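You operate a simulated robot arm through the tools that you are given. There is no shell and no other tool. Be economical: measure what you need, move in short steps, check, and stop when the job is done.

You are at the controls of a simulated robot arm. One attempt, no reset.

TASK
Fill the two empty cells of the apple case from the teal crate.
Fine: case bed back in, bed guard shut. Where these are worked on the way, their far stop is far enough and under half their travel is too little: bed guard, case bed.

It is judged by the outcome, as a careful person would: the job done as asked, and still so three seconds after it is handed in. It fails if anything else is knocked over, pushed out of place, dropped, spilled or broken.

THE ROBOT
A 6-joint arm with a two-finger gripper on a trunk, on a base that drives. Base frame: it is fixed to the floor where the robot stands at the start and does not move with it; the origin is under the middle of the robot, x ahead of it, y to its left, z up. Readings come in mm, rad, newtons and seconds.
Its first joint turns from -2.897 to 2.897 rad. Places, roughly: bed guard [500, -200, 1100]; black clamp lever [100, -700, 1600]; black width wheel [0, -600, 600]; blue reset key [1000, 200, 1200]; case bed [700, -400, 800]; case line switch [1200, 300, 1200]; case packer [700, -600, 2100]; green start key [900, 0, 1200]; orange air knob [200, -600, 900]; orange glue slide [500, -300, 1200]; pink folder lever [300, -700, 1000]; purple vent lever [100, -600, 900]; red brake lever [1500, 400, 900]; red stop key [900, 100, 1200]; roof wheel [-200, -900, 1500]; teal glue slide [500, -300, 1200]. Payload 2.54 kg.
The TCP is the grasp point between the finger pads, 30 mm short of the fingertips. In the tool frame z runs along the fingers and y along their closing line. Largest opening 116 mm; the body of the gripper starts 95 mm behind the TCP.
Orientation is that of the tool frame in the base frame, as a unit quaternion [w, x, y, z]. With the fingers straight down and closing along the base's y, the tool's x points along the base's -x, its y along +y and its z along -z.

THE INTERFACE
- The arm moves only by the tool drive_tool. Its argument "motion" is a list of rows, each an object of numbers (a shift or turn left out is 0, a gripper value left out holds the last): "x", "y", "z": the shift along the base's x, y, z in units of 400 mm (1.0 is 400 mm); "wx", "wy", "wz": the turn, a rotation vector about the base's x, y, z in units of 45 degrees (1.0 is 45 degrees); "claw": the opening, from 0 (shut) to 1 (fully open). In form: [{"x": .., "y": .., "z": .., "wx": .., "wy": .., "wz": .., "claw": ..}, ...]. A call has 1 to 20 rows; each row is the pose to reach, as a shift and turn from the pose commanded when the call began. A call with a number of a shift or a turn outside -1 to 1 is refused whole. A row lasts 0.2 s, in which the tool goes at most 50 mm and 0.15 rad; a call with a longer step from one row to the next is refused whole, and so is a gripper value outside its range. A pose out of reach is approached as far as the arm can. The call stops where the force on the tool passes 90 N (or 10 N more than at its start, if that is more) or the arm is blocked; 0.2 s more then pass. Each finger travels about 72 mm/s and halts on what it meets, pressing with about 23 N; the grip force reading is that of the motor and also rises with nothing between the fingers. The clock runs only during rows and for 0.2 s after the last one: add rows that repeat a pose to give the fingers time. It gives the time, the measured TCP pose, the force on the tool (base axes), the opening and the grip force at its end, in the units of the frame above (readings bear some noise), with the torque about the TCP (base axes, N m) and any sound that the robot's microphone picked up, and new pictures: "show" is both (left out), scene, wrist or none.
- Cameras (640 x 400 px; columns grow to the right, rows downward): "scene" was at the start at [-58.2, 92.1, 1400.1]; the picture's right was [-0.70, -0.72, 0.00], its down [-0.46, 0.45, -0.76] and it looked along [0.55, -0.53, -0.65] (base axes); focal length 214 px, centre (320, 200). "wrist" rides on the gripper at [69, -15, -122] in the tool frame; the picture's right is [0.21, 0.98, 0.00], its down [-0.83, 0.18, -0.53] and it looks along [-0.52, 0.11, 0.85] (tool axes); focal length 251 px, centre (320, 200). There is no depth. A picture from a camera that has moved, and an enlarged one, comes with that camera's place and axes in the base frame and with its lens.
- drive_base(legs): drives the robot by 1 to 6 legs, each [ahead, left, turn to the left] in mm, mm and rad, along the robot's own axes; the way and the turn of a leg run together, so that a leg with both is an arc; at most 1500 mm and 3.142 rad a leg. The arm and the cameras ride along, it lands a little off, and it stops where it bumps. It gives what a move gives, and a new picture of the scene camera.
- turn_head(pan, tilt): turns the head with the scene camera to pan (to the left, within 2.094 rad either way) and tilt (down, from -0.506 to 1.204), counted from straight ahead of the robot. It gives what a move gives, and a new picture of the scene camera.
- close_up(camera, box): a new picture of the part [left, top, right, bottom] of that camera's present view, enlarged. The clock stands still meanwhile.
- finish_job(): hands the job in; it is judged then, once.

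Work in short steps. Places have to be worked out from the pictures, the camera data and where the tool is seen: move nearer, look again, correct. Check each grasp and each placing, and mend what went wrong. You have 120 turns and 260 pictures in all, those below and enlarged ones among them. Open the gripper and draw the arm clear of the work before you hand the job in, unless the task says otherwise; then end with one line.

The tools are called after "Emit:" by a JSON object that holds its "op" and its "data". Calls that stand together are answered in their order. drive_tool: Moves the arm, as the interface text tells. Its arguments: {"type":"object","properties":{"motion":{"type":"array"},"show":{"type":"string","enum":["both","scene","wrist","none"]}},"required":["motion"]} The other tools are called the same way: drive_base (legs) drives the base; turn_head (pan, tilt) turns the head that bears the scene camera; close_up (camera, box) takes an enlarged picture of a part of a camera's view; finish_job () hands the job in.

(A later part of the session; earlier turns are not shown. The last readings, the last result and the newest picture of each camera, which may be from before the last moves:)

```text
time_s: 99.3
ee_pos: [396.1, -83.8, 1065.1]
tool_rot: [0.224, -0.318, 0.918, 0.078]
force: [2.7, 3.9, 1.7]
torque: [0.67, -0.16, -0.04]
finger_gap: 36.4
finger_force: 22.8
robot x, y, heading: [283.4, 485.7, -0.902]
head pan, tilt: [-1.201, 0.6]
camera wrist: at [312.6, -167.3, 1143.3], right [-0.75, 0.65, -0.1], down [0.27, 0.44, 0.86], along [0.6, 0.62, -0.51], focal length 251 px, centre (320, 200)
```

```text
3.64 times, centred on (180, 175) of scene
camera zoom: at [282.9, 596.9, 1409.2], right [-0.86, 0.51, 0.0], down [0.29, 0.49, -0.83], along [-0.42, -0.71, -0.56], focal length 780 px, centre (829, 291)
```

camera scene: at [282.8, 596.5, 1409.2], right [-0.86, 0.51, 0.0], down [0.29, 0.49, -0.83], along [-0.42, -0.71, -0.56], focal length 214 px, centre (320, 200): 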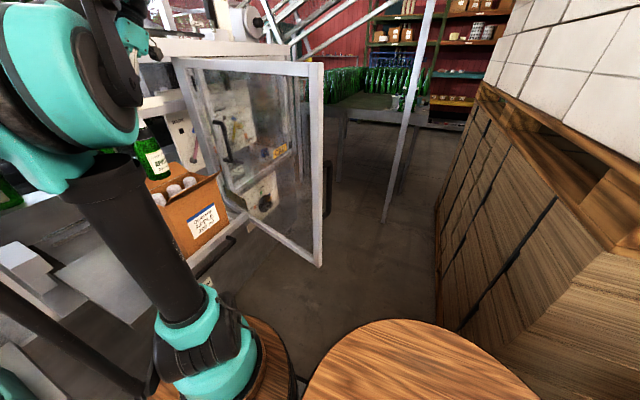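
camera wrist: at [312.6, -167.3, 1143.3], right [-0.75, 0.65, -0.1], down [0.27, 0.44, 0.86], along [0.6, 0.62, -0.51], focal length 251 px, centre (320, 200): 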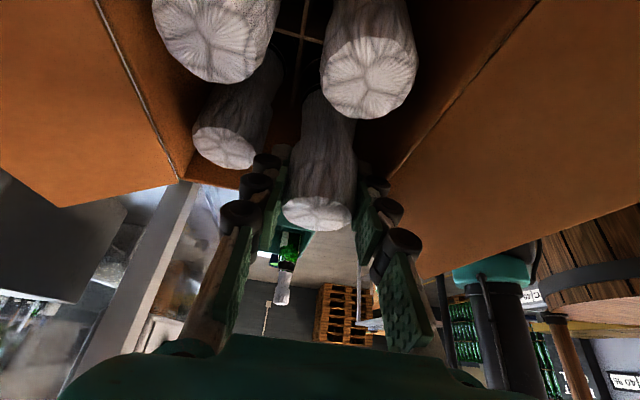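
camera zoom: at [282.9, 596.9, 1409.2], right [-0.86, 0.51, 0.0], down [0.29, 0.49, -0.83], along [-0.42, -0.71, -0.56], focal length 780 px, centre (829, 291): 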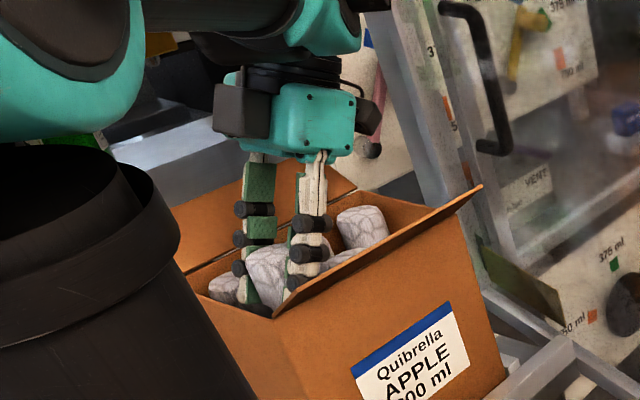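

The case seems to have been nudged ~5 mm forward by the front finger. I ease back by 4 mm while lowering the last stretch in small steps.

Emit:
{"op": "drive_tool", "data": {"motion": [{"x": 0.003, "y": -0.004, "z": -0.01}, {"x": 0.006, "y": -0.008, "z": -0.022}, {"x": 0.006, "y": -0.008, "z": -0.034}, {"x": 0.006, "y": -0.008, "z": -0.046}, {"x": 0.006, "y": -0.008, "z": -0.058}], "show": "none"}}

Emit:
{"op": "close_up", "data": {"camera": "scene", "box": [130, 120, 230, 230]}}

```text
time_s: 100.5
ee_pos: [398.5, -87.2, 1044.0]
tool_rot: [0.225, -0.317, 0.918, 0.079]
force: [0.6, 4.2, 4.8]
torque: [1.05, 0.42, -0.04]
finger_gap: 36.5
finger_force: 23.1
robot x, y, heading: [282.7, 484.8, -0.901]
head pan, tilt: [-1.201, 0.6]
```

```text
3.64 times, centred on (180, 175) of scene
camera zoom: at [282.7, 596.9, 1409.2], right [-0.86, 0.51, 0.0], down [0.29, 0.49, -0.83], along [-0.42, -0.71, -0.56], focal length 780 px, centre (829, 291)
```

zoom: 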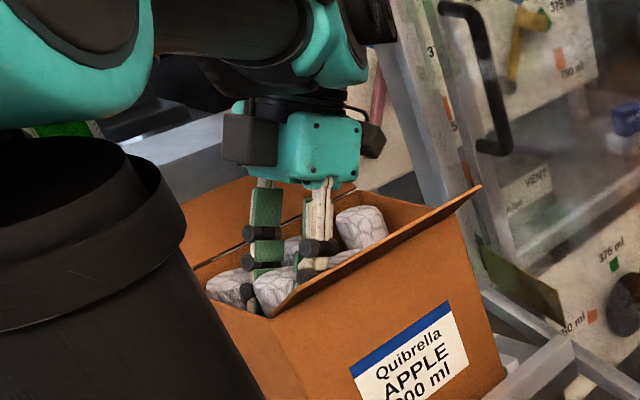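

Emit:
{"op": "drive_tool", "data": {"motion": [{"z": -0.007}, {"z": -0.014}, {"z": -0.021}, {"z": -0.028}], "show": "wrist"}}

```text
time_s: 101.5
ee_pos: [398.1, -84.6, 1033.2]
tool_rot: [0.224, -0.317, 0.918, 0.079]
force: [4.2, 1.0, 6.1]
torque: [1.2, 0.47, 0.05]
finger_gap: 36.3
finger_force: 23.5
robot x, y, heading: [284.1, 487.4, -0.904]
head pan, tilt: [-1.201, 0.6]
camera wrist: at [314.4, -168.9, 1110.5], right [-0.75, 0.65, -0.1], down [0.27, 0.44, 0.86], along [0.6, 0.62, -0.51], focal length 251 px, centre (320, 200)
```

wrist: 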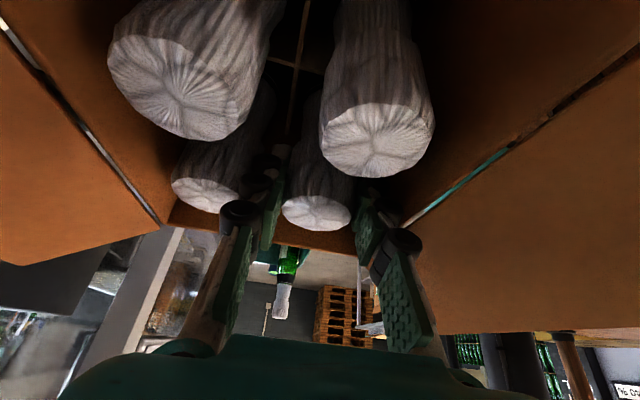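

Held cap top ≈1048 and neighbour ≈1049: about seated. I press 4 mm more to confirm floor contact.

Emit:
{"op": "drive_tool", "data": {"motion": [{"z": -0.005}, {"z": -0.01}], "show": "none"}}

```text
time_s: 102.2
ee_pos: [398.8, -85.1, 1031.5]
tool_rot: [0.225, -0.317, 0.918, 0.078]
force: [0.1, 3.7, 26.2]
torque: [0.95, 0.71, 0.0]
finger_gap: 36.6
finger_force: 22.7
robot x, y, heading: [283.1, 484.8, -0.896]
head pan, tilt: [-1.201, 0.6]
```

Floor contact confirmed (26 N). I open slightly and rise straight up.

Emit:
{"op": "drive_tool", "data": {"motion": [{"z": 0.003, "claw": 0.36}, {"z": 0.004, "claw": 0.4}, {"z": 0.004, "claw": 0.4}, {"z": 0.02}, {"z": 0.05}, {"z": 0.09}, {"z": 0.14}]}}

Emit:
{"op": "close_up", "data": {"camera": "scene", "box": [130, 120, 230, 230]}}

```text
time_s: 103.8
ee_pos: [397.4, -85.1, 1083.3]
tool_rot: [0.225, -0.317, 0.918, 0.078]
force: [-1.0, -0.6, 1.0]
torque: [0.02, -0.01, 0.0]
finger_gap: 46.6
finger_force: 0.0
robot x, y, heading: [284.0, 483.8, -0.898]
head pan, tilt: [-1.201, 0.6]
camera scene: at [282.7, 596.6, 1409.2], right [-0.86, 0.51, 0.0], down [0.29, 0.49, -0.83], along [-0.42, -0.71, -0.56], focal length 214 px, centre (320, 200)
camera wrist: at [314.7, -168.4, 1160.6], right [-0.75, 0.65, -0.1], down [0.27, 0.44, 0.86], along [0.6, 0.62, -0.51], focal length 251 px, centre (320, 200)
```

scene: 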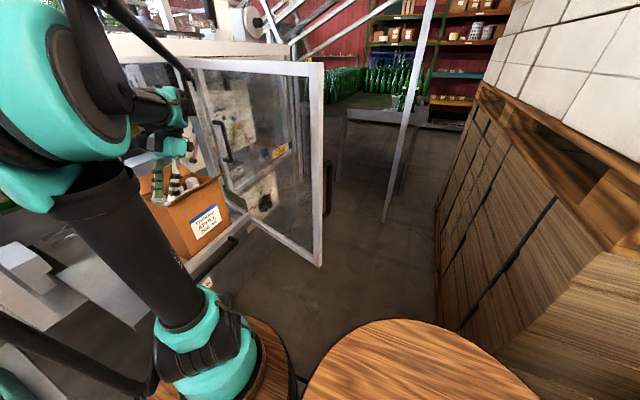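
wrist: 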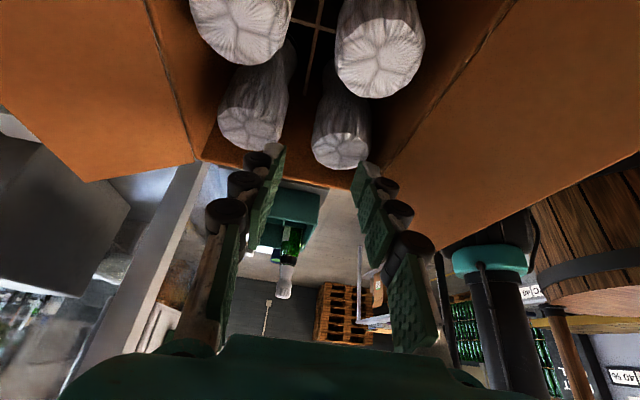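

```text
3.64 times, centred on (180, 175) of scene
camera zoom: at [282.7, 596.6, 1409.2], right [-0.86, 0.51, 0.0], down [0.29, 0.49, -0.83], along [-0.42, -0.71, -0.56], focal length 780 px, centre (829, 291)
```

zoom: 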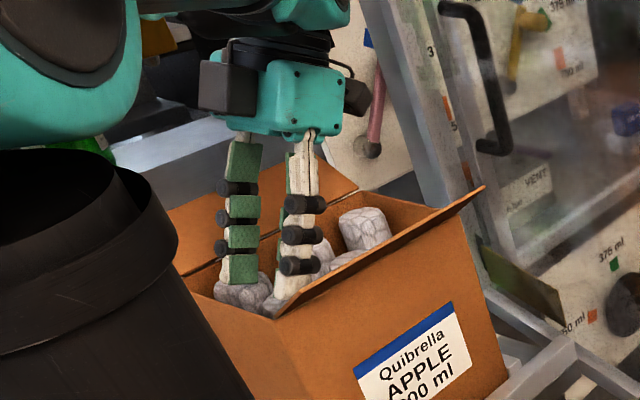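

The first bottle is in place. Keeping this same orientation, I rise and travel back to the crate for the second bottle.

Emit:
{"op": "drive_tool", "data": {"motion": [{"z": 0.1}, {"z": 0.2}, {"z": 0.3, "x": 0.02, "y": 0.02}, {"z": 0.36, "x": 0.08, "y": 0.07, "claw": 0.6}, {"z": 0.4, "x": 0.16, "y": 0.14}, {"z": 0.4, "x": 0.245, "y": 0.215}, {"z": 0.4, "x": 0.33, "y": 0.29}, {"z": 0.4, "x": 0.42, "y": 0.365}, {"z": 0.4, "x": 0.5, "y": 0.437}], "show": "none"}}

Emit:
{"op": "drive_tool", "data": {"motion": [{"x": 0.09, "y": 0.07, "z": -0.01}, {"x": 0.18, "y": 0.14, "z": -0.03}, {"x": 0.27, "y": 0.215, "z": -0.06}, {"x": 0.36, "y": 0.29, "z": -0.09}, {"x": 0.44, "y": 0.36, "z": -0.13}, {"x": 0.5, "y": 0.415, "z": -0.2}]}}

```text
time_s: 105.8
ee_pos: [597.9, 91.6, 1244.4]
tool_rot: [0.225, -0.317, 0.918, 0.078]
force: [0.1, 0.1, 0.2]
torque: [-0.04, -0.02, 0.01]
finger_gap: 69.4
finger_force: 0.0
robot x, y, heading: [280.4, 484.6, -0.904]
head pan, tilt: [-1.201, 0.6]
```

```text
time_s: 107.2
ee_pos: [800.1, 256.1, 1164.6]
tool_rot: [0.225, -0.317, 0.918, 0.078]
force: [-0.8, 0.3, -1.0]
torque: [-0.01, -0.02, -0.01]
finger_gap: 69.7
finger_force: 0.1
robot x, y, heading: [283.7, 482.0, -0.904]
head pan, tilt: [-1.201, 0.6]
camera scene: at [282.6, 596.7, 1409.2], right [-0.86, 0.51, 0.0], down [0.29, 0.49, -0.83], along [-0.42, -0.71, -0.56], focal length 214 px, centre (320, 200)
camera wrist: at [716.2, 172.0, 1242.0], right [-0.75, 0.65, -0.1], down [0.27, 0.44, 0.86], along [0.6, 0.62, -0.51], focal length 251 px, centre (320, 200)
```

scene: 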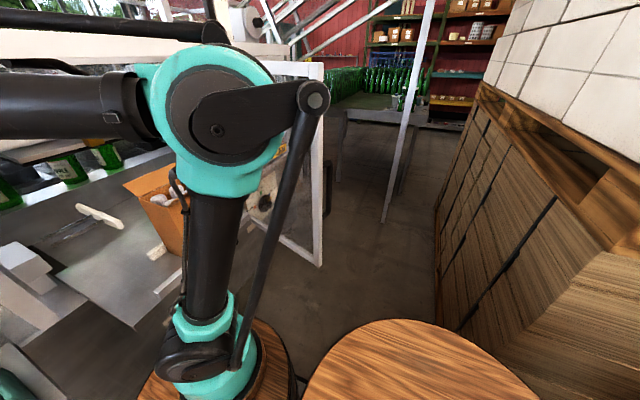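
wrist: 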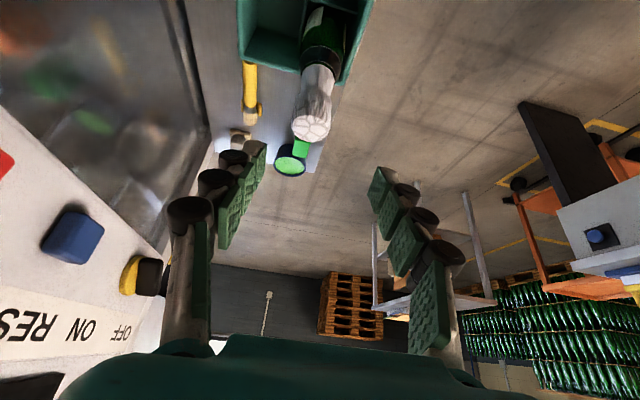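

Orientation is fully reachable here. Cap B measures (856, 293, top 1047). I descend along the tool axis to it.

Emit:
{"op": "drive_tool", "data": {"motion": [{"x": 0.03, "y": 0.02, "z": -0.075}, {"x": 0.06, "y": 0.04, "z": -0.15}, {"x": 0.09, "y": 0.06, "z": -0.22}, {"x": 0.115, "y": 0.077, "z": -0.27}], "show": "wrist"}}

```text
time_s: 108.2
ee_pos: [844.4, 283.6, 1056.2]
tool_rot: [0.224, -0.317, 0.918, 0.078]
force: [-0.5, 0.6, -0.7]
torque: [-0.04, -0.01, 0.02]
finger_gap: 69.4
finger_force: 0.0
robot x, y, heading: [283.0, 482.9, -0.902]
head pan, tilt: [-1.201, 0.6]
camera wrist: at [760.4, 199.7, 1132.8], right [-0.75, 0.65, -0.1], down [0.27, 0.44, 0.86], along [0.6, 0.62, -0.51], focal length 251 px, centre (320, 200)
```

wrist: 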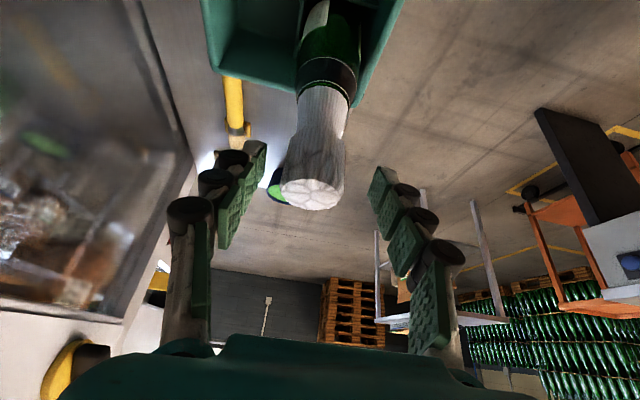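

Emit:
{"op": "drive_tool", "data": {"motion": [{"x": 0.022, "y": 0.01, "z": -0.03}, {"x": 0.041, "y": 0.02, "z": -0.06}, {"x": 0.041, "y": 0.02, "z": -0.06, "claw": 0}, {"x": 0.041, "y": 0.02, "z": -0.06, "claw": 0}, {"x": 0.041, "y": 0.02, "z": -0.06, "claw": 0}, {"x": 0.041, "y": 0.02, "z": -0.06, "claw": 0}, {"x": 0.041, "y": 0.02, "z": 0.0}, {"x": 0.041, "y": 0.02, "z": 0.08}], "show": "wrist"}}

```text
time_s: 110.0
ee_pos: [861.2, 293.7, 1087.1]
tool_rot: [0.224, -0.317, 0.918, 0.078]
force: [0.8, 0.6, -4.5]
torque: [0.0, -0.04, -0.01]
finger_gap: 36.6
finger_force: 23.6
robot x, y, heading: [280.3, 483.3, -0.906]
head pan, tilt: [-1.201, 0.6]
camera wrist: at [776.7, 208.3, 1163.8], right [-0.75, 0.65, -0.1], down [0.27, 0.44, 0.86], along [0.6, 0.62, -0.51], focal length 251 px, centre (320, 200)
```

wrist: 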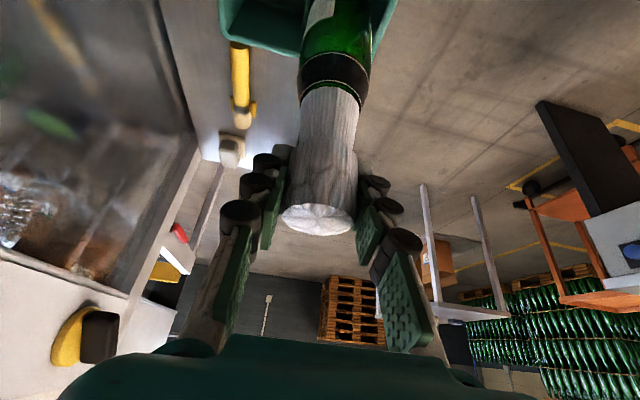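

The second bottle is held. I lift it and travel to hover over the case's right-hand front cell at a safe height.

Emit:
{"op": "drive_tool", "data": {"motion": [{"z": 0.1}, {"z": 0.2}, {"z": 0.29, "x": -0.04, "y": -0.03}, {"z": 0.37, "x": -0.1, "y": -0.08}, {"z": 0.43, "x": -0.18, "y": -0.14}, {"z": 0.48, "x": -0.26, "y": -0.2}, {"z": 0.53, "x": -0.34, "y": -0.27}, {"z": 0.57, "x": -0.42, "y": -0.34}, {"z": 0.58, "x": -0.51, "y": -0.41}, {"z": 0.58, "x": -0.6, "y": -0.48}, {"z": 0.58, "x": -0.69, "y": -0.55}], "show": "none"}}

Emit:
{"op": "drive_tool", "data": {"motion": [{"x": -0.09, "y": -0.07}, {"x": -0.18, "y": -0.14}, {"x": -0.27, "y": -0.22}, {"x": -0.36, "y": -0.29}, {"x": -0.45, "y": -0.36}, {"x": -0.53, "y": -0.43}, {"x": -0.61, "y": -0.5}, {"x": -0.66, "y": -0.54}, {"x": -0.71, "y": -0.558}]}}

Emit:
{"op": "close_up", "data": {"camera": "scene", "box": [120, 100, 250, 250]}}

```text
time_s: 112.3
ee_pos: [580.2, 75.3, 1320.1]
tool_rot: [0.225, -0.317, 0.918, 0.079]
force: [0.8, 0.5, -5.0]
torque: [-0.02, -0.01, -0.05]
finger_gap: 36.7
finger_force: 22.4
robot x, y, heading: [282.7, 485.8, -0.904]
head pan, tilt: [-1.201, 0.6]
```

```text
time_s: 114.3
ee_pos: [301.2, -149.2, 1320.7]
tool_rot: [0.225, -0.316, 0.918, 0.078]
force: [0.9, -1.0, -3.2]
torque: [0.03, 0.01, 0.09]
finger_gap: 36.3
finger_force: 23.0
robot x, y, heading: [284.9, 485.4, -0.903]
head pan, tilt: [-1.201, 0.6]
camera scene: at [282.8, 596.3, 1409.2], right [-0.86, 0.51, 0.0], down [0.29, 0.49, -0.82], along [-0.42, -0.71, -0.57], focal length 214 px, centre (320, 200)
camera wrist: at [217.1, -232.9, 1397.5], right [-0.75, 0.65, -0.1], down [0.27, 0.44, 0.86], along [0.6, 0.62, -0.51], focal length 251 px, centre (320, 200)
```

scene: 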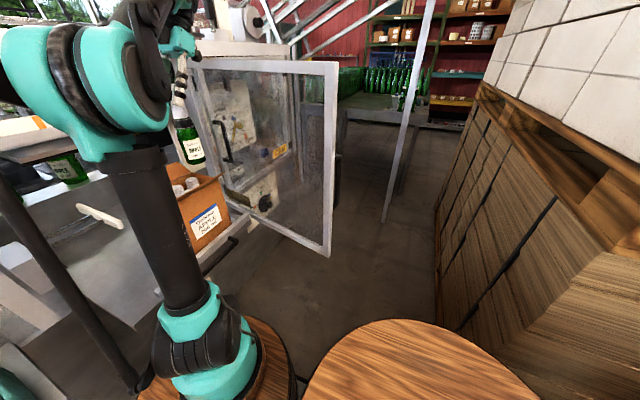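
wrist: 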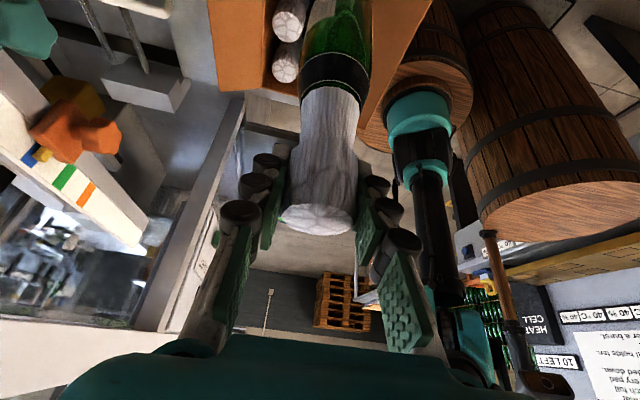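

```text
2.67 times, centred on (185, 175) of scene
camera zoom: at [282.8, 596.3, 1409.2], right [-0.86, 0.51, 0.0], down [0.29, 0.49, -0.82], along [-0.42, -0.71, -0.57], focal length 572 px, centre (680, 267)
```

zoom: 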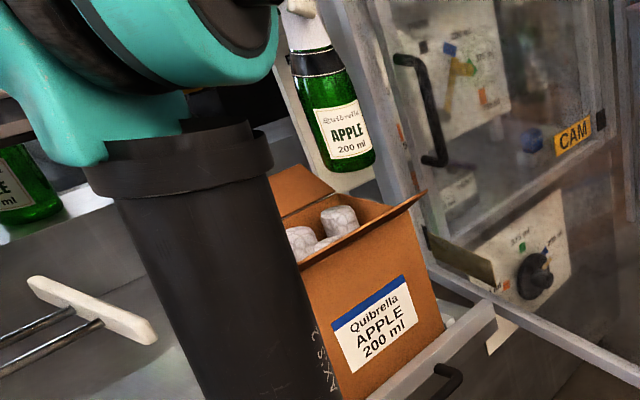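

Case shifted forward ~9 mm earlier; referencing the first bottle's seated TCP position, the second cell should be at TCP s≈144.5, q≈-309. I correct and lower to just above the rim.

Emit:
{"op": "drive_tool", "data": {"motion": [{"x": 0.009, "y": -0.0145, "z": -0.05}, {"x": 0.009, "y": -0.0145, "z": -0.1}, {"x": 0.009, "y": -0.0145, "z": -0.14}], "show": "wrist"}}

Emit:
{"op": "close_up", "data": {"camera": "scene", "box": [150, 110, 250, 220]}}

```text
time_s: 115.2
ee_pos: [305.1, -157.6, 1264.6]
tool_rot: [0.224, -0.318, 0.918, 0.079]
force: [0.9, 0.1, -3.7]
torque: [-0.02, -0.03, -0.01]
finger_gap: 36.2
finger_force: 22.9
robot x, y, heading: [284.4, 481.0, -0.904]
head pan, tilt: [-1.201, 0.6]
camera wrist: at [221.3, -239.9, 1341.9], right [-0.75, 0.65, -0.1], down [0.27, 0.44, 0.86], along [0.6, 0.62, -0.51], focal length 251 px, centre (320, 200)
```

wrist: 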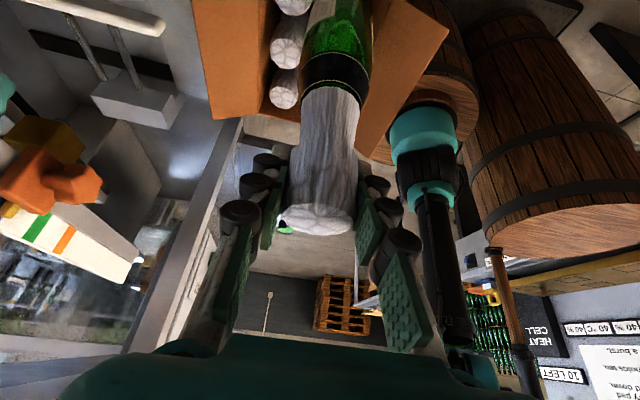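

```text
3.64 times, centred on (200, 165) of scene
camera zoom: at [282.6, 596.5, 1409.2], right [-0.86, 0.51, 0.0], down [0.29, 0.49, -0.82], along [-0.42, -0.71, -0.57], focal length 780 px, centre (756, 327)
```

zoom: 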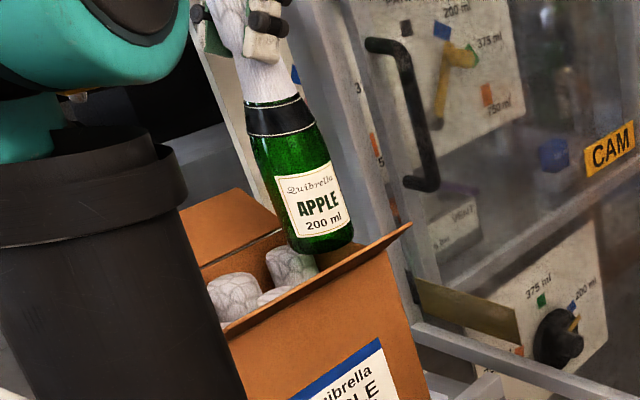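

Relative to the neighbouring caps, the bottle's base is right over the empty cell (prediction vs observed within ~3 px). I lower slowly.

Emit:
{"op": "drive_tool", "data": {"motion": [{"z": -0.018}, {"z": -0.036}, {"z": -0.054}, {"z": -0.072}, {"z": -0.09}, {"z": -0.108}, {"z": -0.126}, {"z": -0.144}, {"z": -0.162}], "show": "wrist"}}

Emit:
{"op": "close_up", "data": {"camera": "scene", "box": [150, 110, 250, 220]}}

```text
time_s: 117.2
ee_pos: [303.8, -155.0, 1198.3]
tool_rot: [0.225, -0.317, 0.918, 0.078]
force: [2.5, 1.8, -3.8]
torque: [0.19, -0.32, -0.02]
finger_gap: 36.2
finger_force: 23.0
robot x, y, heading: [285.7, 485.0, -0.899]
head pan, tilt: [-1.201, 0.6]
camera wrist: at [220.6, -239.5, 1276.2], right [-0.75, 0.65, -0.1], down [0.27, 0.44, 0.86], along [0.6, 0.62, -0.51], focal length 251 px, centre (320, 200)
```

wrist: 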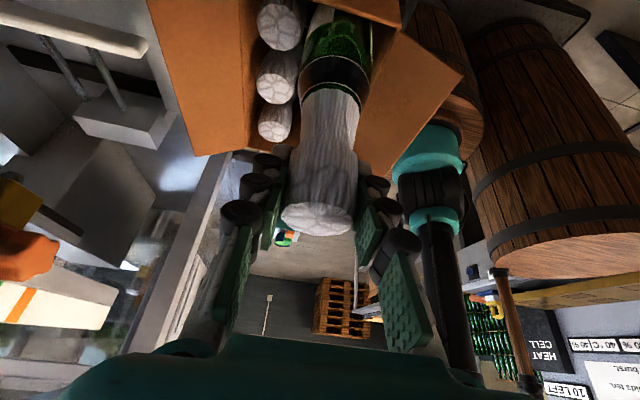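

```text
3.64 times, centred on (200, 165) of scene
camera zoom: at [282.7, 596.6, 1409.2], right [-0.86, 0.51, 0.0], down [0.29, 0.49, -0.83], along [-0.42, -0.71, -0.56], focal length 780 px, centre (756, 327)
```

zoom: 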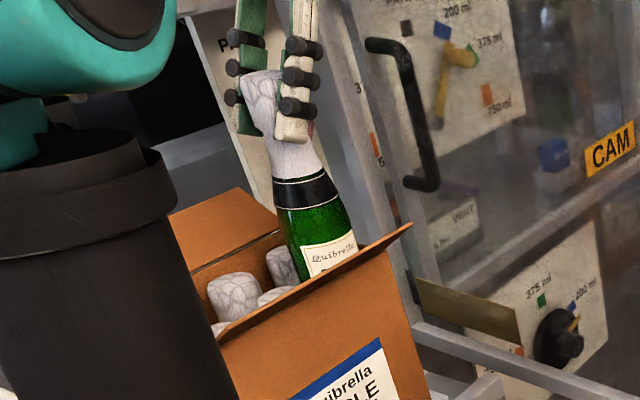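

It's entering the cell with only light contact. I continue down.

Emit:
{"op": "drive_tool", "data": {"motion": [{"x": 0.003, "y": 0.002, "z": -0.018}, {"x": 0.004, "y": 0.003, "z": -0.036}, {"x": 0.004, "y": 0.003, "z": -0.054}, {"x": 0.004, "y": 0.003, "z": -0.072}, {"x": 0.004, "y": 0.003, "z": -0.09}, {"x": 0.004, "y": 0.003, "z": -0.108}, {"x": 0.004, "y": 0.003, "z": -0.126}, {"x": 0.004, "y": 0.003, "z": -0.144}, {"x": 0.004, "y": 0.003, "z": -0.162}, {"x": 0.004, "y": 0.003, "z": -0.18}], "show": "wrist"}}

Emit:
{"op": "close_up", "data": {"camera": "scene", "box": [150, 110, 250, 220]}}

```text
time_s: 119.3
ee_pos: [307.1, -152.9, 1128.8]
tool_rot: [0.225, -0.317, 0.918, 0.078]
force: [9.2, 7.2, 21.3]
torque: [-0.15, -0.45, -0.03]
finger_gap: 35.2
finger_force: 22.5
robot x, y, heading: [285.0, 484.5, -0.901]
head pan, tilt: [-1.201, 0.6]
camera wrist: at [223.4, -236.3, 1205.2], right [-0.75, 0.65, -0.1], down [0.27, 0.44, 0.86], along [0.6, 0.62, -0.51], focal length 251 px, centre (320, 200)
```

wrist: 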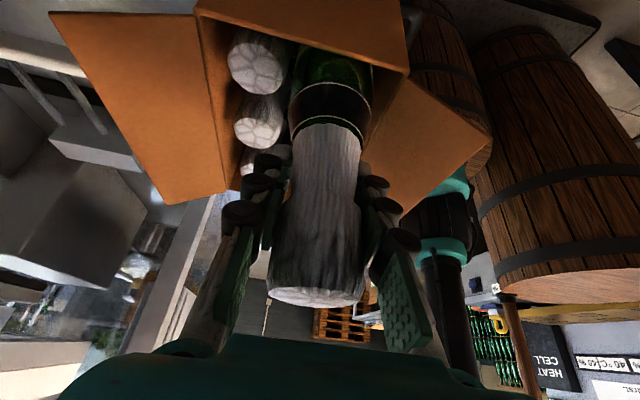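

```text
3.64 times, centred on (200, 165) of scene
camera zoom: at [283.2, 597.8, 1409.1], right [-0.86, 0.51, 0.0], down [0.29, 0.49, -0.83], along [-0.42, -0.71, -0.56], focal length 780 px, centre (756, 327)
```

zoom: 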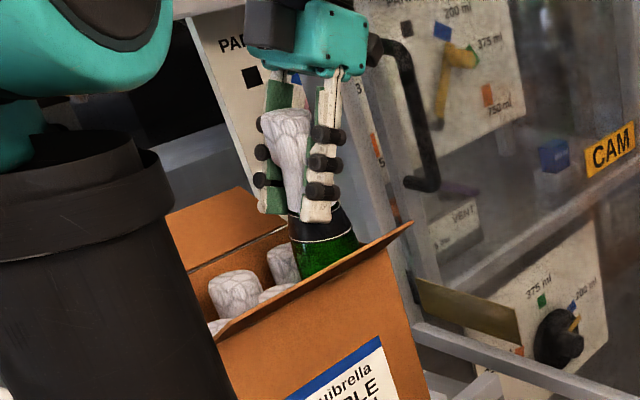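

The bottle's base caught on a divider and slid ~42 mm up in the grip. The camera evidence says the cell is ~9 mm further forward (q≈-300). I raise 25 mm, shift forward, and retry gently.

Emit:
{"op": "drive_tool", "data": {"motion": [{"z": 0.03}, {"z": 0.0625}, {"x": -0.018, "y": 0.014, "z": 0.0625}, {"x": -0.018, "y": 0.014, "z": 0.045}, {"x": -0.018, "y": 0.014, "z": 0.03}, {"x": -0.018, "y": 0.014, "z": 0.015}, {"x": -0.018, "y": 0.014, "z": 0.0}], "show": "wrist"}}

Emit:
{"op": "close_up", "data": {"camera": "scene", "box": [150, 110, 250, 220]}}

```text
time_s: 121.0
ee_pos: [299.4, -147.4, 1127.5]
tool_rot: [0.226, -0.317, 0.918, 0.078]
force: [12.5, 6.6, 15.8]
torque: [0.32, -0.59, 0.12]
finger_gap: 34.6
finger_force: 23.4
robot x, y, heading: [287.3, 486.3, -0.901]
head pan, tilt: [-1.201, 0.6]
camera wrist: at [215.4, -231.6, 1204.3], right [-0.75, 0.65, -0.1], down [0.27, 0.44, 0.86], along [0.6, 0.62, -0.51], focal length 251 px, centre (320, 200)
```

wrist: 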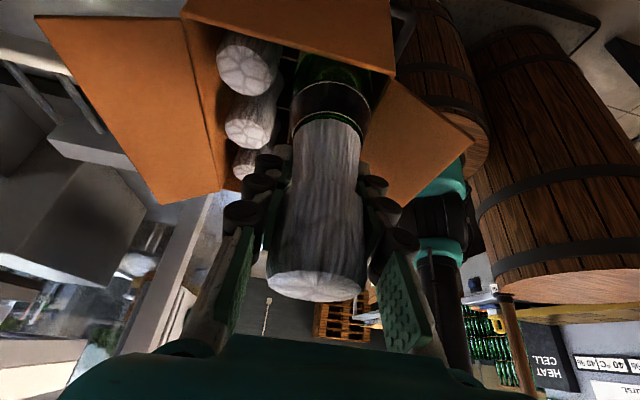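

```text
3.64 times, centred on (200, 165) of scene
camera zoom: at [283.2, 597.5, 1409.1], right [-0.86, 0.51, 0.0], down [0.29, 0.49, -0.83], along [-0.42, -0.71, -0.56], focal length 780 px, centre (756, 327)
```

zoom: 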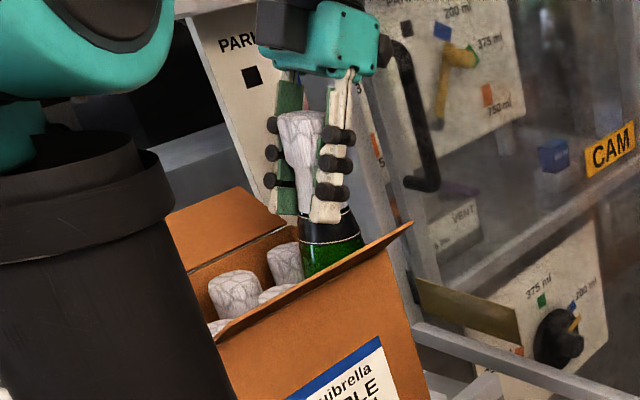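

Still sitting on a divider; analysis suggests the bottle has pivoted in the grip so its base is off by ~13 mm in s and −9 mm in q. I raise it clear to let it hang straight and look again.

Emit:
{"op": "drive_tool", "data": {"motion": [{"z": 0.04}, {"z": 0.08}, {"z": 0.12}, {"z": 0.16}, {"z": 0.16}, {"z": 0.16}], "show": "wrist"}}

Emit:
{"op": "close_up", "data": {"camera": "scene", "box": [150, 110, 250, 220]}}

```text
time_s: 122.3
ee_pos: [298.3, -147.0, 1190.4]
tool_rot: [0.226, -0.316, 0.918, 0.078]
force: [-0.4, -0.4, -5.1]
torque: [0.0, 0.0, 0.01]
finger_gap: 34.3
finger_force: 23.3
robot x, y, heading: [280.9, 481.1, -0.905]
head pan, tilt: [-1.201, 0.6]
camera wrist: at [215.3, -231.2, 1267.3], right [-0.75, 0.65, -0.1], down [0.27, 0.44, 0.86], along [0.6, 0.62, -0.51], focal length 251 px, centre (320, 200)
```

wrist: 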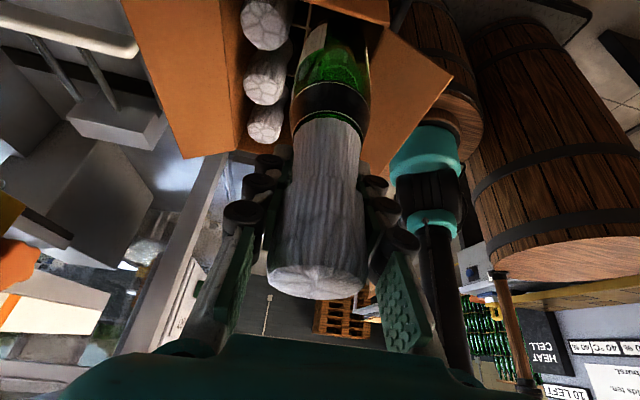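

```text
3.64 times, centred on (200, 165) of scene
camera zoom: at [282.6, 596.5, 1409.2], right [-0.86, 0.51, 0.0], down [0.29, 0.49, -0.82], along [-0.42, -0.71, -0.57], focal length 780 px, centre (756, 327)
```

zoom: 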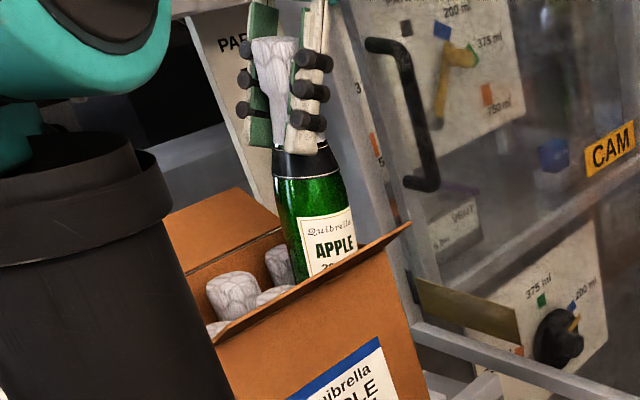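

The bottle is held crooked (base ~4° toward +s and back). I counter-rotate the tool by those angles to bring it upright and re-check.

Emit:
{"op": "drive_tool", "data": {"motion": [{"z": 0.05, "wx": 0.012, "wy": 0.065}, {"z": 0.1, "wx": 0.024, "wy": 0.133}, {"z": 0.1, "wx": 0.024, "wy": 0.133}], "show": "wrist"}}

Emit:
{"op": "close_up", "data": {"camera": "scene", "box": [150, 90, 250, 220]}}

```text
time_s: 123.2
ee_pos: [327.4, -157.4, 1231.0]
tool_rot: [0.213, -0.301, 0.925, 0.085]
force: [0.1, -0.7, -4.4]
torque: [0.01, -0.04, -0.02]
finger_gap: 34.2
finger_force: 23.1
out of reach, approached as far as the arm can: row 1, 2, 3
robot x, y, heading: [287.2, 482.8, -0.901]
head pan, tilt: [-1.201, 0.6]
camera wrist: at [243.5, -239.9, 1308.4], right [-0.74, 0.67, -0.07], down [0.31, 0.42, 0.85], along [0.6, 0.61, -0.52], focal length 251 px, centre (320, 200)
```

wrist: 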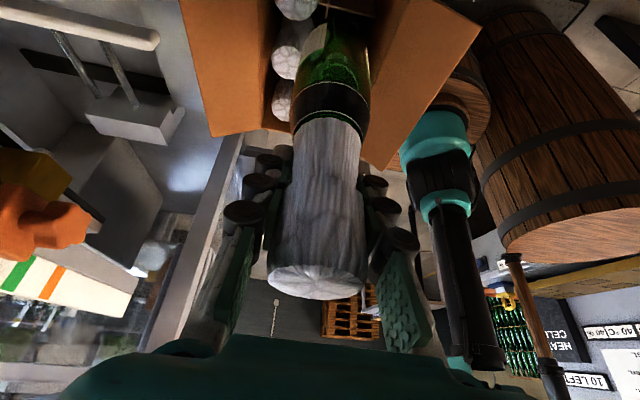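

```text
3.08 times, centred on (200, 155) of scene
camera zoom: at [282.6, 596.5, 1409.2], right [-0.86, 0.51, 0.0], down [0.29, 0.49, -0.82], along [-0.42, -0.71, -0.57], focal length 660 px, centre (689, 338)
```

zoom: 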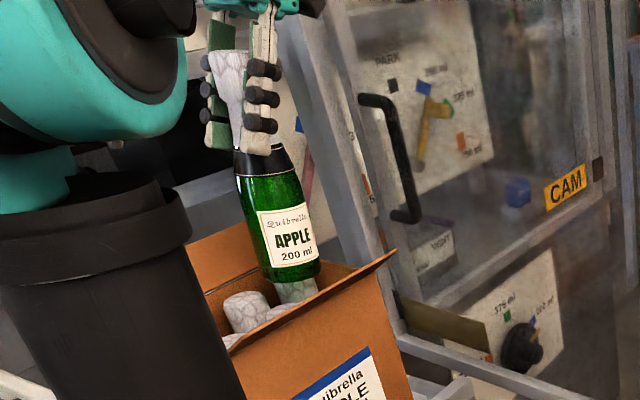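

Counter-rotation runs into the wrist limit. Instead I'll stand the bottle on the free flat plate left of the case, let it straighten, and regrip it properly by the cap. I move above that plate.

Emit:
{"op": "drive_tool", "data": {"motion": [{"z": 0.09, "wx": -0.007, "wy": -0.02, "wz": 0.018}, {"z": 0.18, "wx": -0.0145, "wy": -0.041, "wz": 0.037}, {"x": 0.09, "y": 0.055, "z": 0.18, "wx": -0.0145, "wy": -0.041, "wz": 0.037}, {"x": 0.18, "y": 0.115, "z": 0.18, "wx": -0.0145, "wy": -0.041, "wz": 0.037}, {"x": 0.27, "y": 0.175, "z": 0.18, "wx": -0.0145, "wy": -0.041, "wz": 0.037}, {"x": 0.36, "y": 0.235, "z": 0.18, "wx": -0.0145, "wy": -0.041, "wz": 0.037}, {"x": 0.46, "y": 0.295, "z": 0.16, "wx": -0.0145, "wy": -0.041, "wz": 0.037}, {"x": 0.549, "y": 0.35, "z": 0.12, "wx": -0.0145, "wy": -0.041, "wz": 0.037}], "show": "wrist"}}

Emit:
{"op": "turn_head", "data": {"pan": -0.45, "tilt": 0.65}}

```text
time_s: 125.0
ee_pos: [547.5, -15.6, 1279.1]
tool_rot: [0.225, -0.317, 0.918, 0.078]
force: [-0.4, -0.9, -4.3]
torque: [-0.01, 0.01, 0.01]
finger_gap: 34.0
finger_force: 23.1
robot x, y, heading: [280.9, 483.4, -0.898]
head pan, tilt: [-1.201, 0.6]
camera wrist: at [463.6, -100.2, 1356.9], right [-0.75, 0.65, -0.1], down [0.27, 0.44, 0.86], along [0.6, 0.62, -0.51], focal length 251 px, centre (320, 200)
```

wrist: 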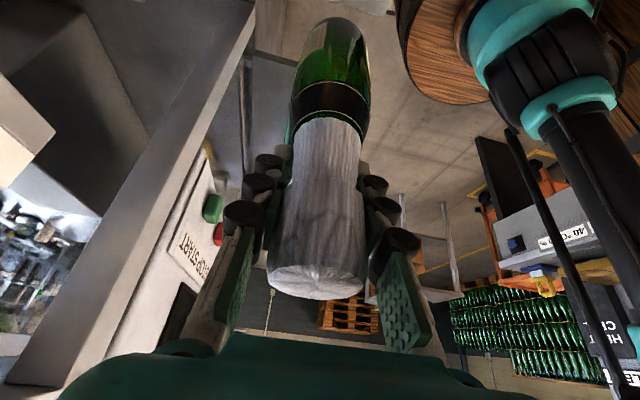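

```text
time_s: 126.0
ee_pos: [547.9, -16.7, 1281.0]
tool_rot: [0.226, -0.318, 0.918, 0.078]
force: [0.0, 0.3, -5.2]
torque: [-0.01, 0.02, 0.01]
finger_gap: 34.0
finger_force: 23.0
robot x, y, heading: [278.0, 483.9, -0.902]
head pan, tilt: [-0.45, 0.649]
camera scene: at [346.3, 588.0, 1404.9], right [-0.98, -0.22, 0.0], down [-0.13, 0.59, -0.8], along [0.17, -0.78, -0.6], focal length 214 px, centre (320, 200)
```

scene: 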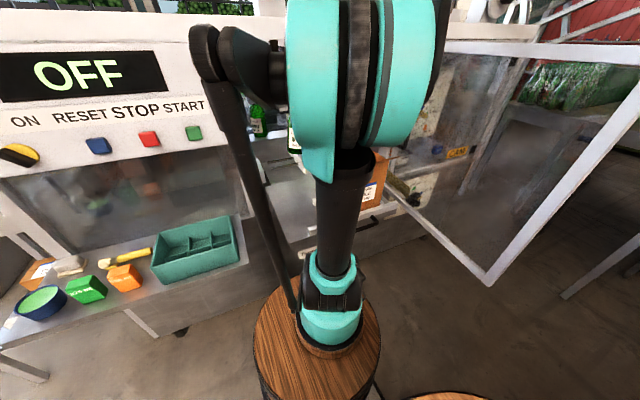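

The bottle is whole and in view. I lower it to the plate: quickly first, then slowly until contact.

Emit:
{"op": "drive_tool", "data": {"motion": [{"z": -0.1}, {"z": -0.2}, {"z": -0.3}, {"z": -0.4}, {"z": -0.5}, {"z": -0.56}], "show": "wrist"}}

Emit:
{"op": "drive_tool", "data": {"motion": [{"z": -0.015}, {"z": -0.03}, {"z": -0.045}, {"z": -0.06}, {"z": -0.075}, {"z": -0.09}, {"z": -0.105}, {"z": -0.12}], "show": "wrist"}}

```text
time_s: 127.5
ee_pos: [547.3, -17.2, 1055.5]
tool_rot: [0.226, -0.318, 0.918, 0.078]
force: [-0.5, 0.8, -4.7]
torque: [0.0, -0.05, 0.02]
finger_gap: 34.1
finger_force: 23.4
robot x, y, heading: [282.8, 485.4, -0.905]
head pan, tilt: [-0.45, 0.649]
camera wrist: at [463.2, -99.7, 1132.4], right [-0.75, 0.65, -0.1], down [0.27, 0.44, 0.86], along [0.6, 0.62, -0.51], focal length 251 px, centre (320, 200)
```

wrist: 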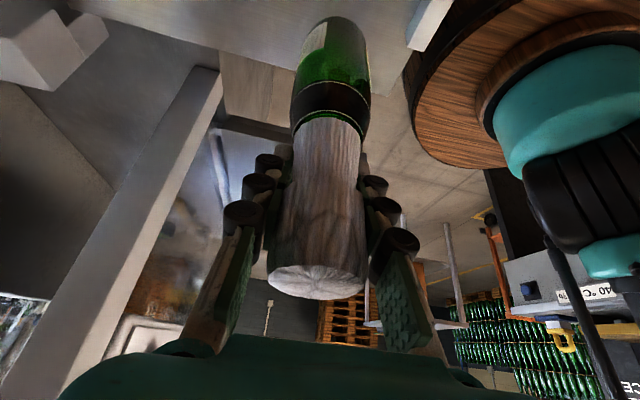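

```text
time_s: 129.2
ee_pos: [546.8, -16.6, 1007.3]
tool_rot: [0.225, -0.318, 0.918, 0.078]
force: [0.3, -0.2, -3.7]
torque: [0.01, 0.01, 0.02]
finger_gap: 34.1
finger_force: 23.2
robot x, y, heading: [279.2, 484.9, -0.906]
head pan, tilt: [-0.45, 0.649]
camera wrist: at [462.6, -101.1, 1083.6], right [-0.75, 0.65, -0.1], down [0.27, 0.44, 0.86], along [0.6, 0.62, -0.51], focal length 251 px, centre (320, 200)
```

wrist: 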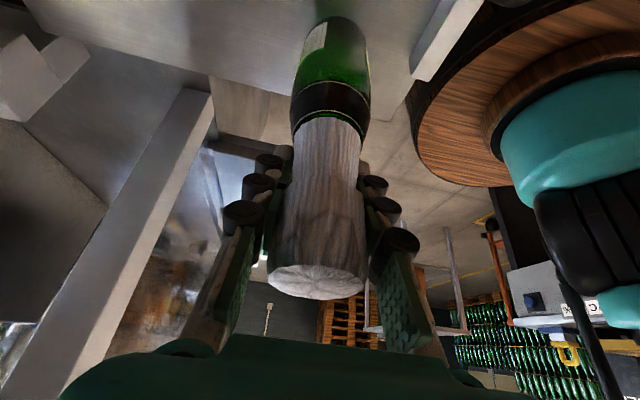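

The plate extends past the bottle on all sides. I keep lowering until contact.

Emit:
{"op": "drive_tool", "data": {"motion": [{"z": -0.012}, {"z": -0.024}, {"z": -0.036}, {"z": -0.048}, {"z": -0.054}], "show": "wrist"}}

```text
time_s: 130.4
ee_pos: [546.1, -18.2, 987.6]
tool_rot: [0.226, -0.318, 0.918, 0.076]
force: [-4.3, -6.1, 61.4]
torque: [-3.19, 3.07, 0.15]
finger_gap: 34.4
finger_force: 22.8
robot x, y, heading: [282.6, 482.5, -0.905]
head pan, tilt: [-0.45, 0.649]
camera wrist: at [462.8, -101.4, 1064.3], right [-0.75, 0.65, -0.1], down [0.27, 0.44, 0.86], along [0.6, 0.62, -0.51], focal length 251 px, centre (320, 200)
```

wrist: 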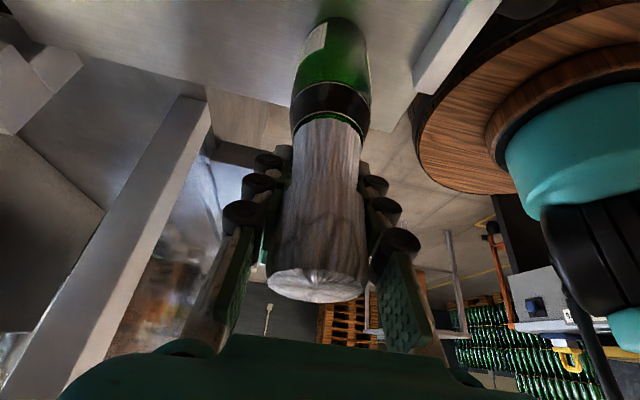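

The torque shows the 61 N is not from the bottle: the camera housing at (s≈302, z≈1050) is pressing on the case's rim. I lift right away and shift 45 mm further left before lowering.

Emit:
{"op": "drive_tool", "data": {"motion": [{"z": 0.05}, {"z": 0.09}, {"z": 0.09, "x": 0.045, "y": 0.035}, {"z": 0.09, "x": 0.0887, "y": 0.069}, {"z": 0.06, "x": 0.0887, "y": 0.069}, {"z": 0.03, "x": 0.0887, "y": 0.069}, {"z": 0.015, "x": 0.0887, "y": 0.069}, {"z": 0.005, "x": 0.0887, "y": 0.069}], "show": "wrist"}}

Emit:
{"op": "close_up", "data": {"camera": "scene", "box": [260, 130, 440, 260]}}

```text
time_s: 132.2
ee_pos: [582.0, 9.3, 988.3]
tool_rot: [0.227, -0.318, 0.917, 0.078]
force: [0.5, 0.0, 18.3]
torque: [-0.25, 0.19, 0.01]
finger_gap: 34.3
finger_force: 23.2
robot x, y, heading: [280.2, 485.5, -0.901]
head pan, tilt: [-0.45, 0.649]
camera wrist: at [498.8, -73.6, 1064.1], right [-0.75, 0.65, -0.1], down [0.27, 0.44, 0.86], along [0.6, 0.62, -0.51], focal length 251 px, centre (320, 200)
```

wrist: 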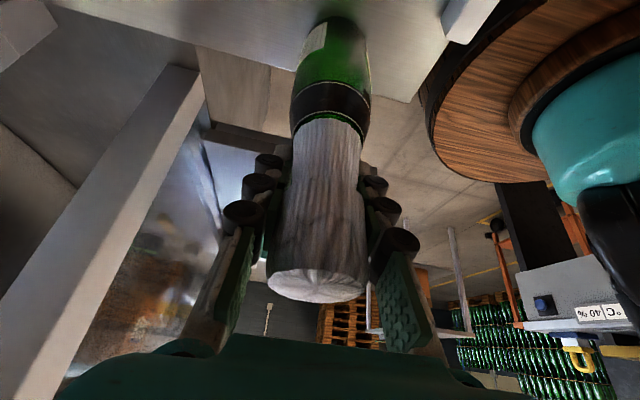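

```text
3.08 times, centred on (350, 195) of scene
camera zoom: at [346.1, 588.5, 1404.9], right [-0.98, -0.22, 0.0], down [-0.13, 0.59, -0.8], along [0.17, -0.78, -0.6], focal length 660 px, centre (228, 215)
```

zoom: 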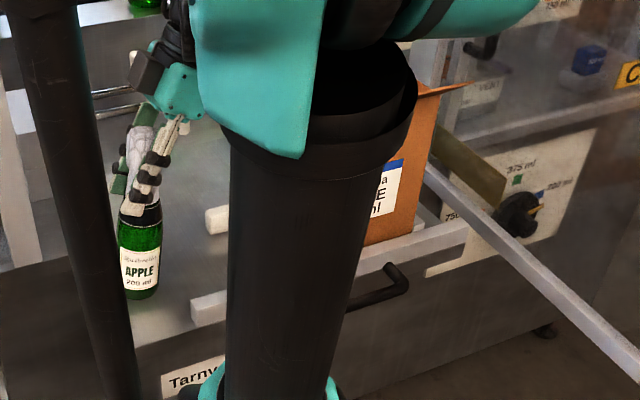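

Now the bottle itself carries the contact (torque ≈0). I press a few mm to square its base, then open the fingers to let it stand.

Emit:
{"op": "drive_tool", "data": {"motion": [{"z": -0.006}, {"z": -0.012}, {"z": -0.012}, {"z": -0.004, "claw": 0.3}, {"z": 0.0, "claw": 0.36}, {"z": 0.0, "claw": 0.45}, {"z": 0.0, "claw": 0.5}, {"z": 0.0, "claw": 0.5}], "show": "wrist"}}

Emit:
{"op": "close_up", "data": {"camera": "scene", "box": [260, 130, 440, 260]}}

```text
time_s: 134.1
ee_pos: [581.3, 10.0, 987.5]
tool_rot: [0.226, -0.318, 0.918, 0.078]
force: [-0.1, 0.5, 0.2]
torque: [0.0, -0.02, 0.02]
finger_gap: 58.2
finger_force: 0.1
robot x, y, heading: [281.7, 483.7, -0.902]
head pan, tilt: [-0.45, 0.649]
camera wrist: at [498.4, -73.6, 1064.1], right [-0.75, 0.65, -0.1], down [0.27, 0.44, 0.86], along [0.6, 0.62, -0.51], focal length 251 px, centre (320, 200)
```

wrist: 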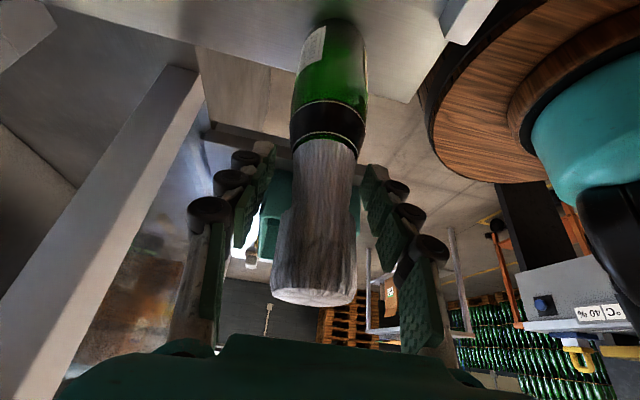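

```text
3.08 times, centred on (350, 195) of scene
camera zoom: at [346.3, 588.1, 1404.9], right [-0.98, -0.22, 0.0], down [-0.13, 0.59, -0.8], along [0.17, -0.78, -0.6], focal length 660 px, centre (228, 215)
```

zoom: 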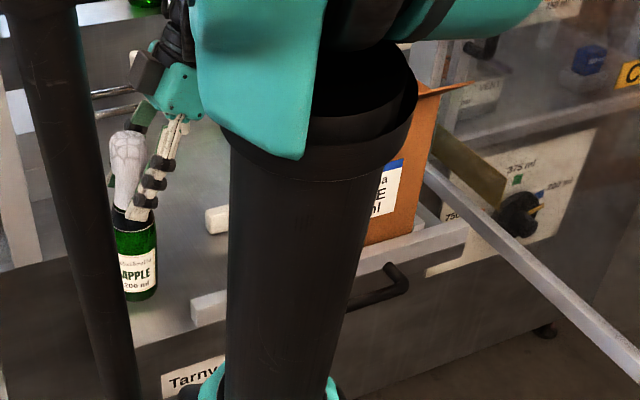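

The bottle stands upright by itself. I raise the open fingers 43 mm, align to the cap, regrip and lift slightly.

Emit:
{"op": "drive_tool", "data": {"motion": [{"z": 0.04}, {"x": -0.008, "y": -0.003, "z": 0.08}, {"x": -0.015, "y": -0.005, "z": 0.108}, {"x": -0.015, "y": -0.005, "z": 0.108, "claw": 0}, {"x": -0.015, "y": -0.005, "z": 0.108, "claw": 0}, {"x": -0.015, "y": -0.005, "z": 0.108, "claw": 0}, {"x": -0.015, "y": -0.005, "z": 0.14}, {"x": -0.015, "y": -0.005, "z": 0.2}], "show": "wrist"}}

Emit:
{"op": "close_up", "data": {"camera": "scene", "box": [260, 130, 440, 260]}}

```text
time_s: 135.8
ee_pos: [578.2, 8.9, 1065.7]
tool_rot: [0.225, -0.318, 0.918, 0.078]
force: [0.5, 0.0, -4.6]
torque: [-0.02, 0.05, 0.02]
finger_gap: 36.5
finger_force: 23.1
robot x, y, heading: [283.1, 483.1, -0.903]
head pan, tilt: [-0.45, 0.649]
camera wrist: at [494.1, -75.1, 1142.6], right [-0.75, 0.65, -0.1], down [0.27, 0.44, 0.86], along [0.6, 0.62, -0.51], focal length 251 px, centre (320, 200)
```

wrist: 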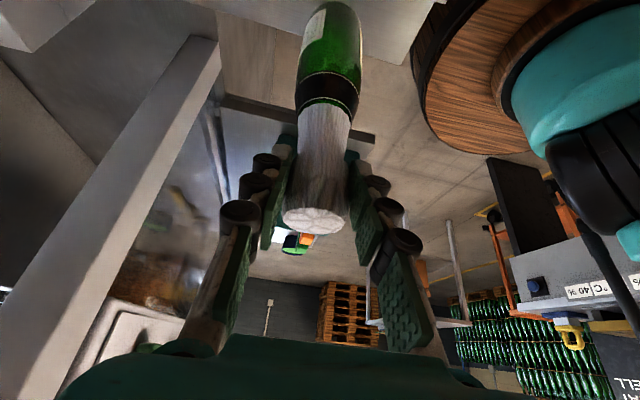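

```text
3.08 times, centred on (350, 195) of scene
camera zoom: at [346.4, 588.0, 1404.9], right [-0.98, -0.22, 0.0], down [-0.13, 0.59, -0.8], along [0.17, -0.78, -0.6], focal length 660 px, centre (228, 215)
```

zoom: 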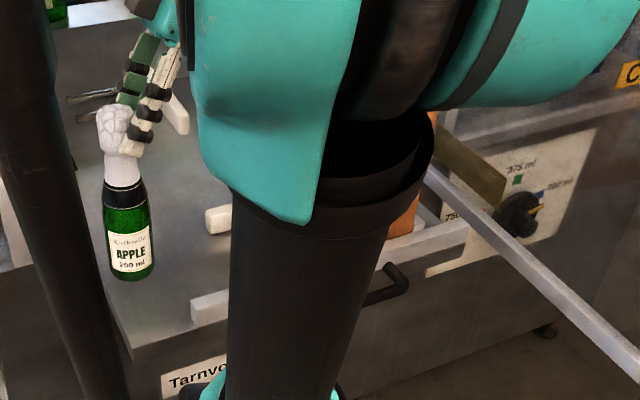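

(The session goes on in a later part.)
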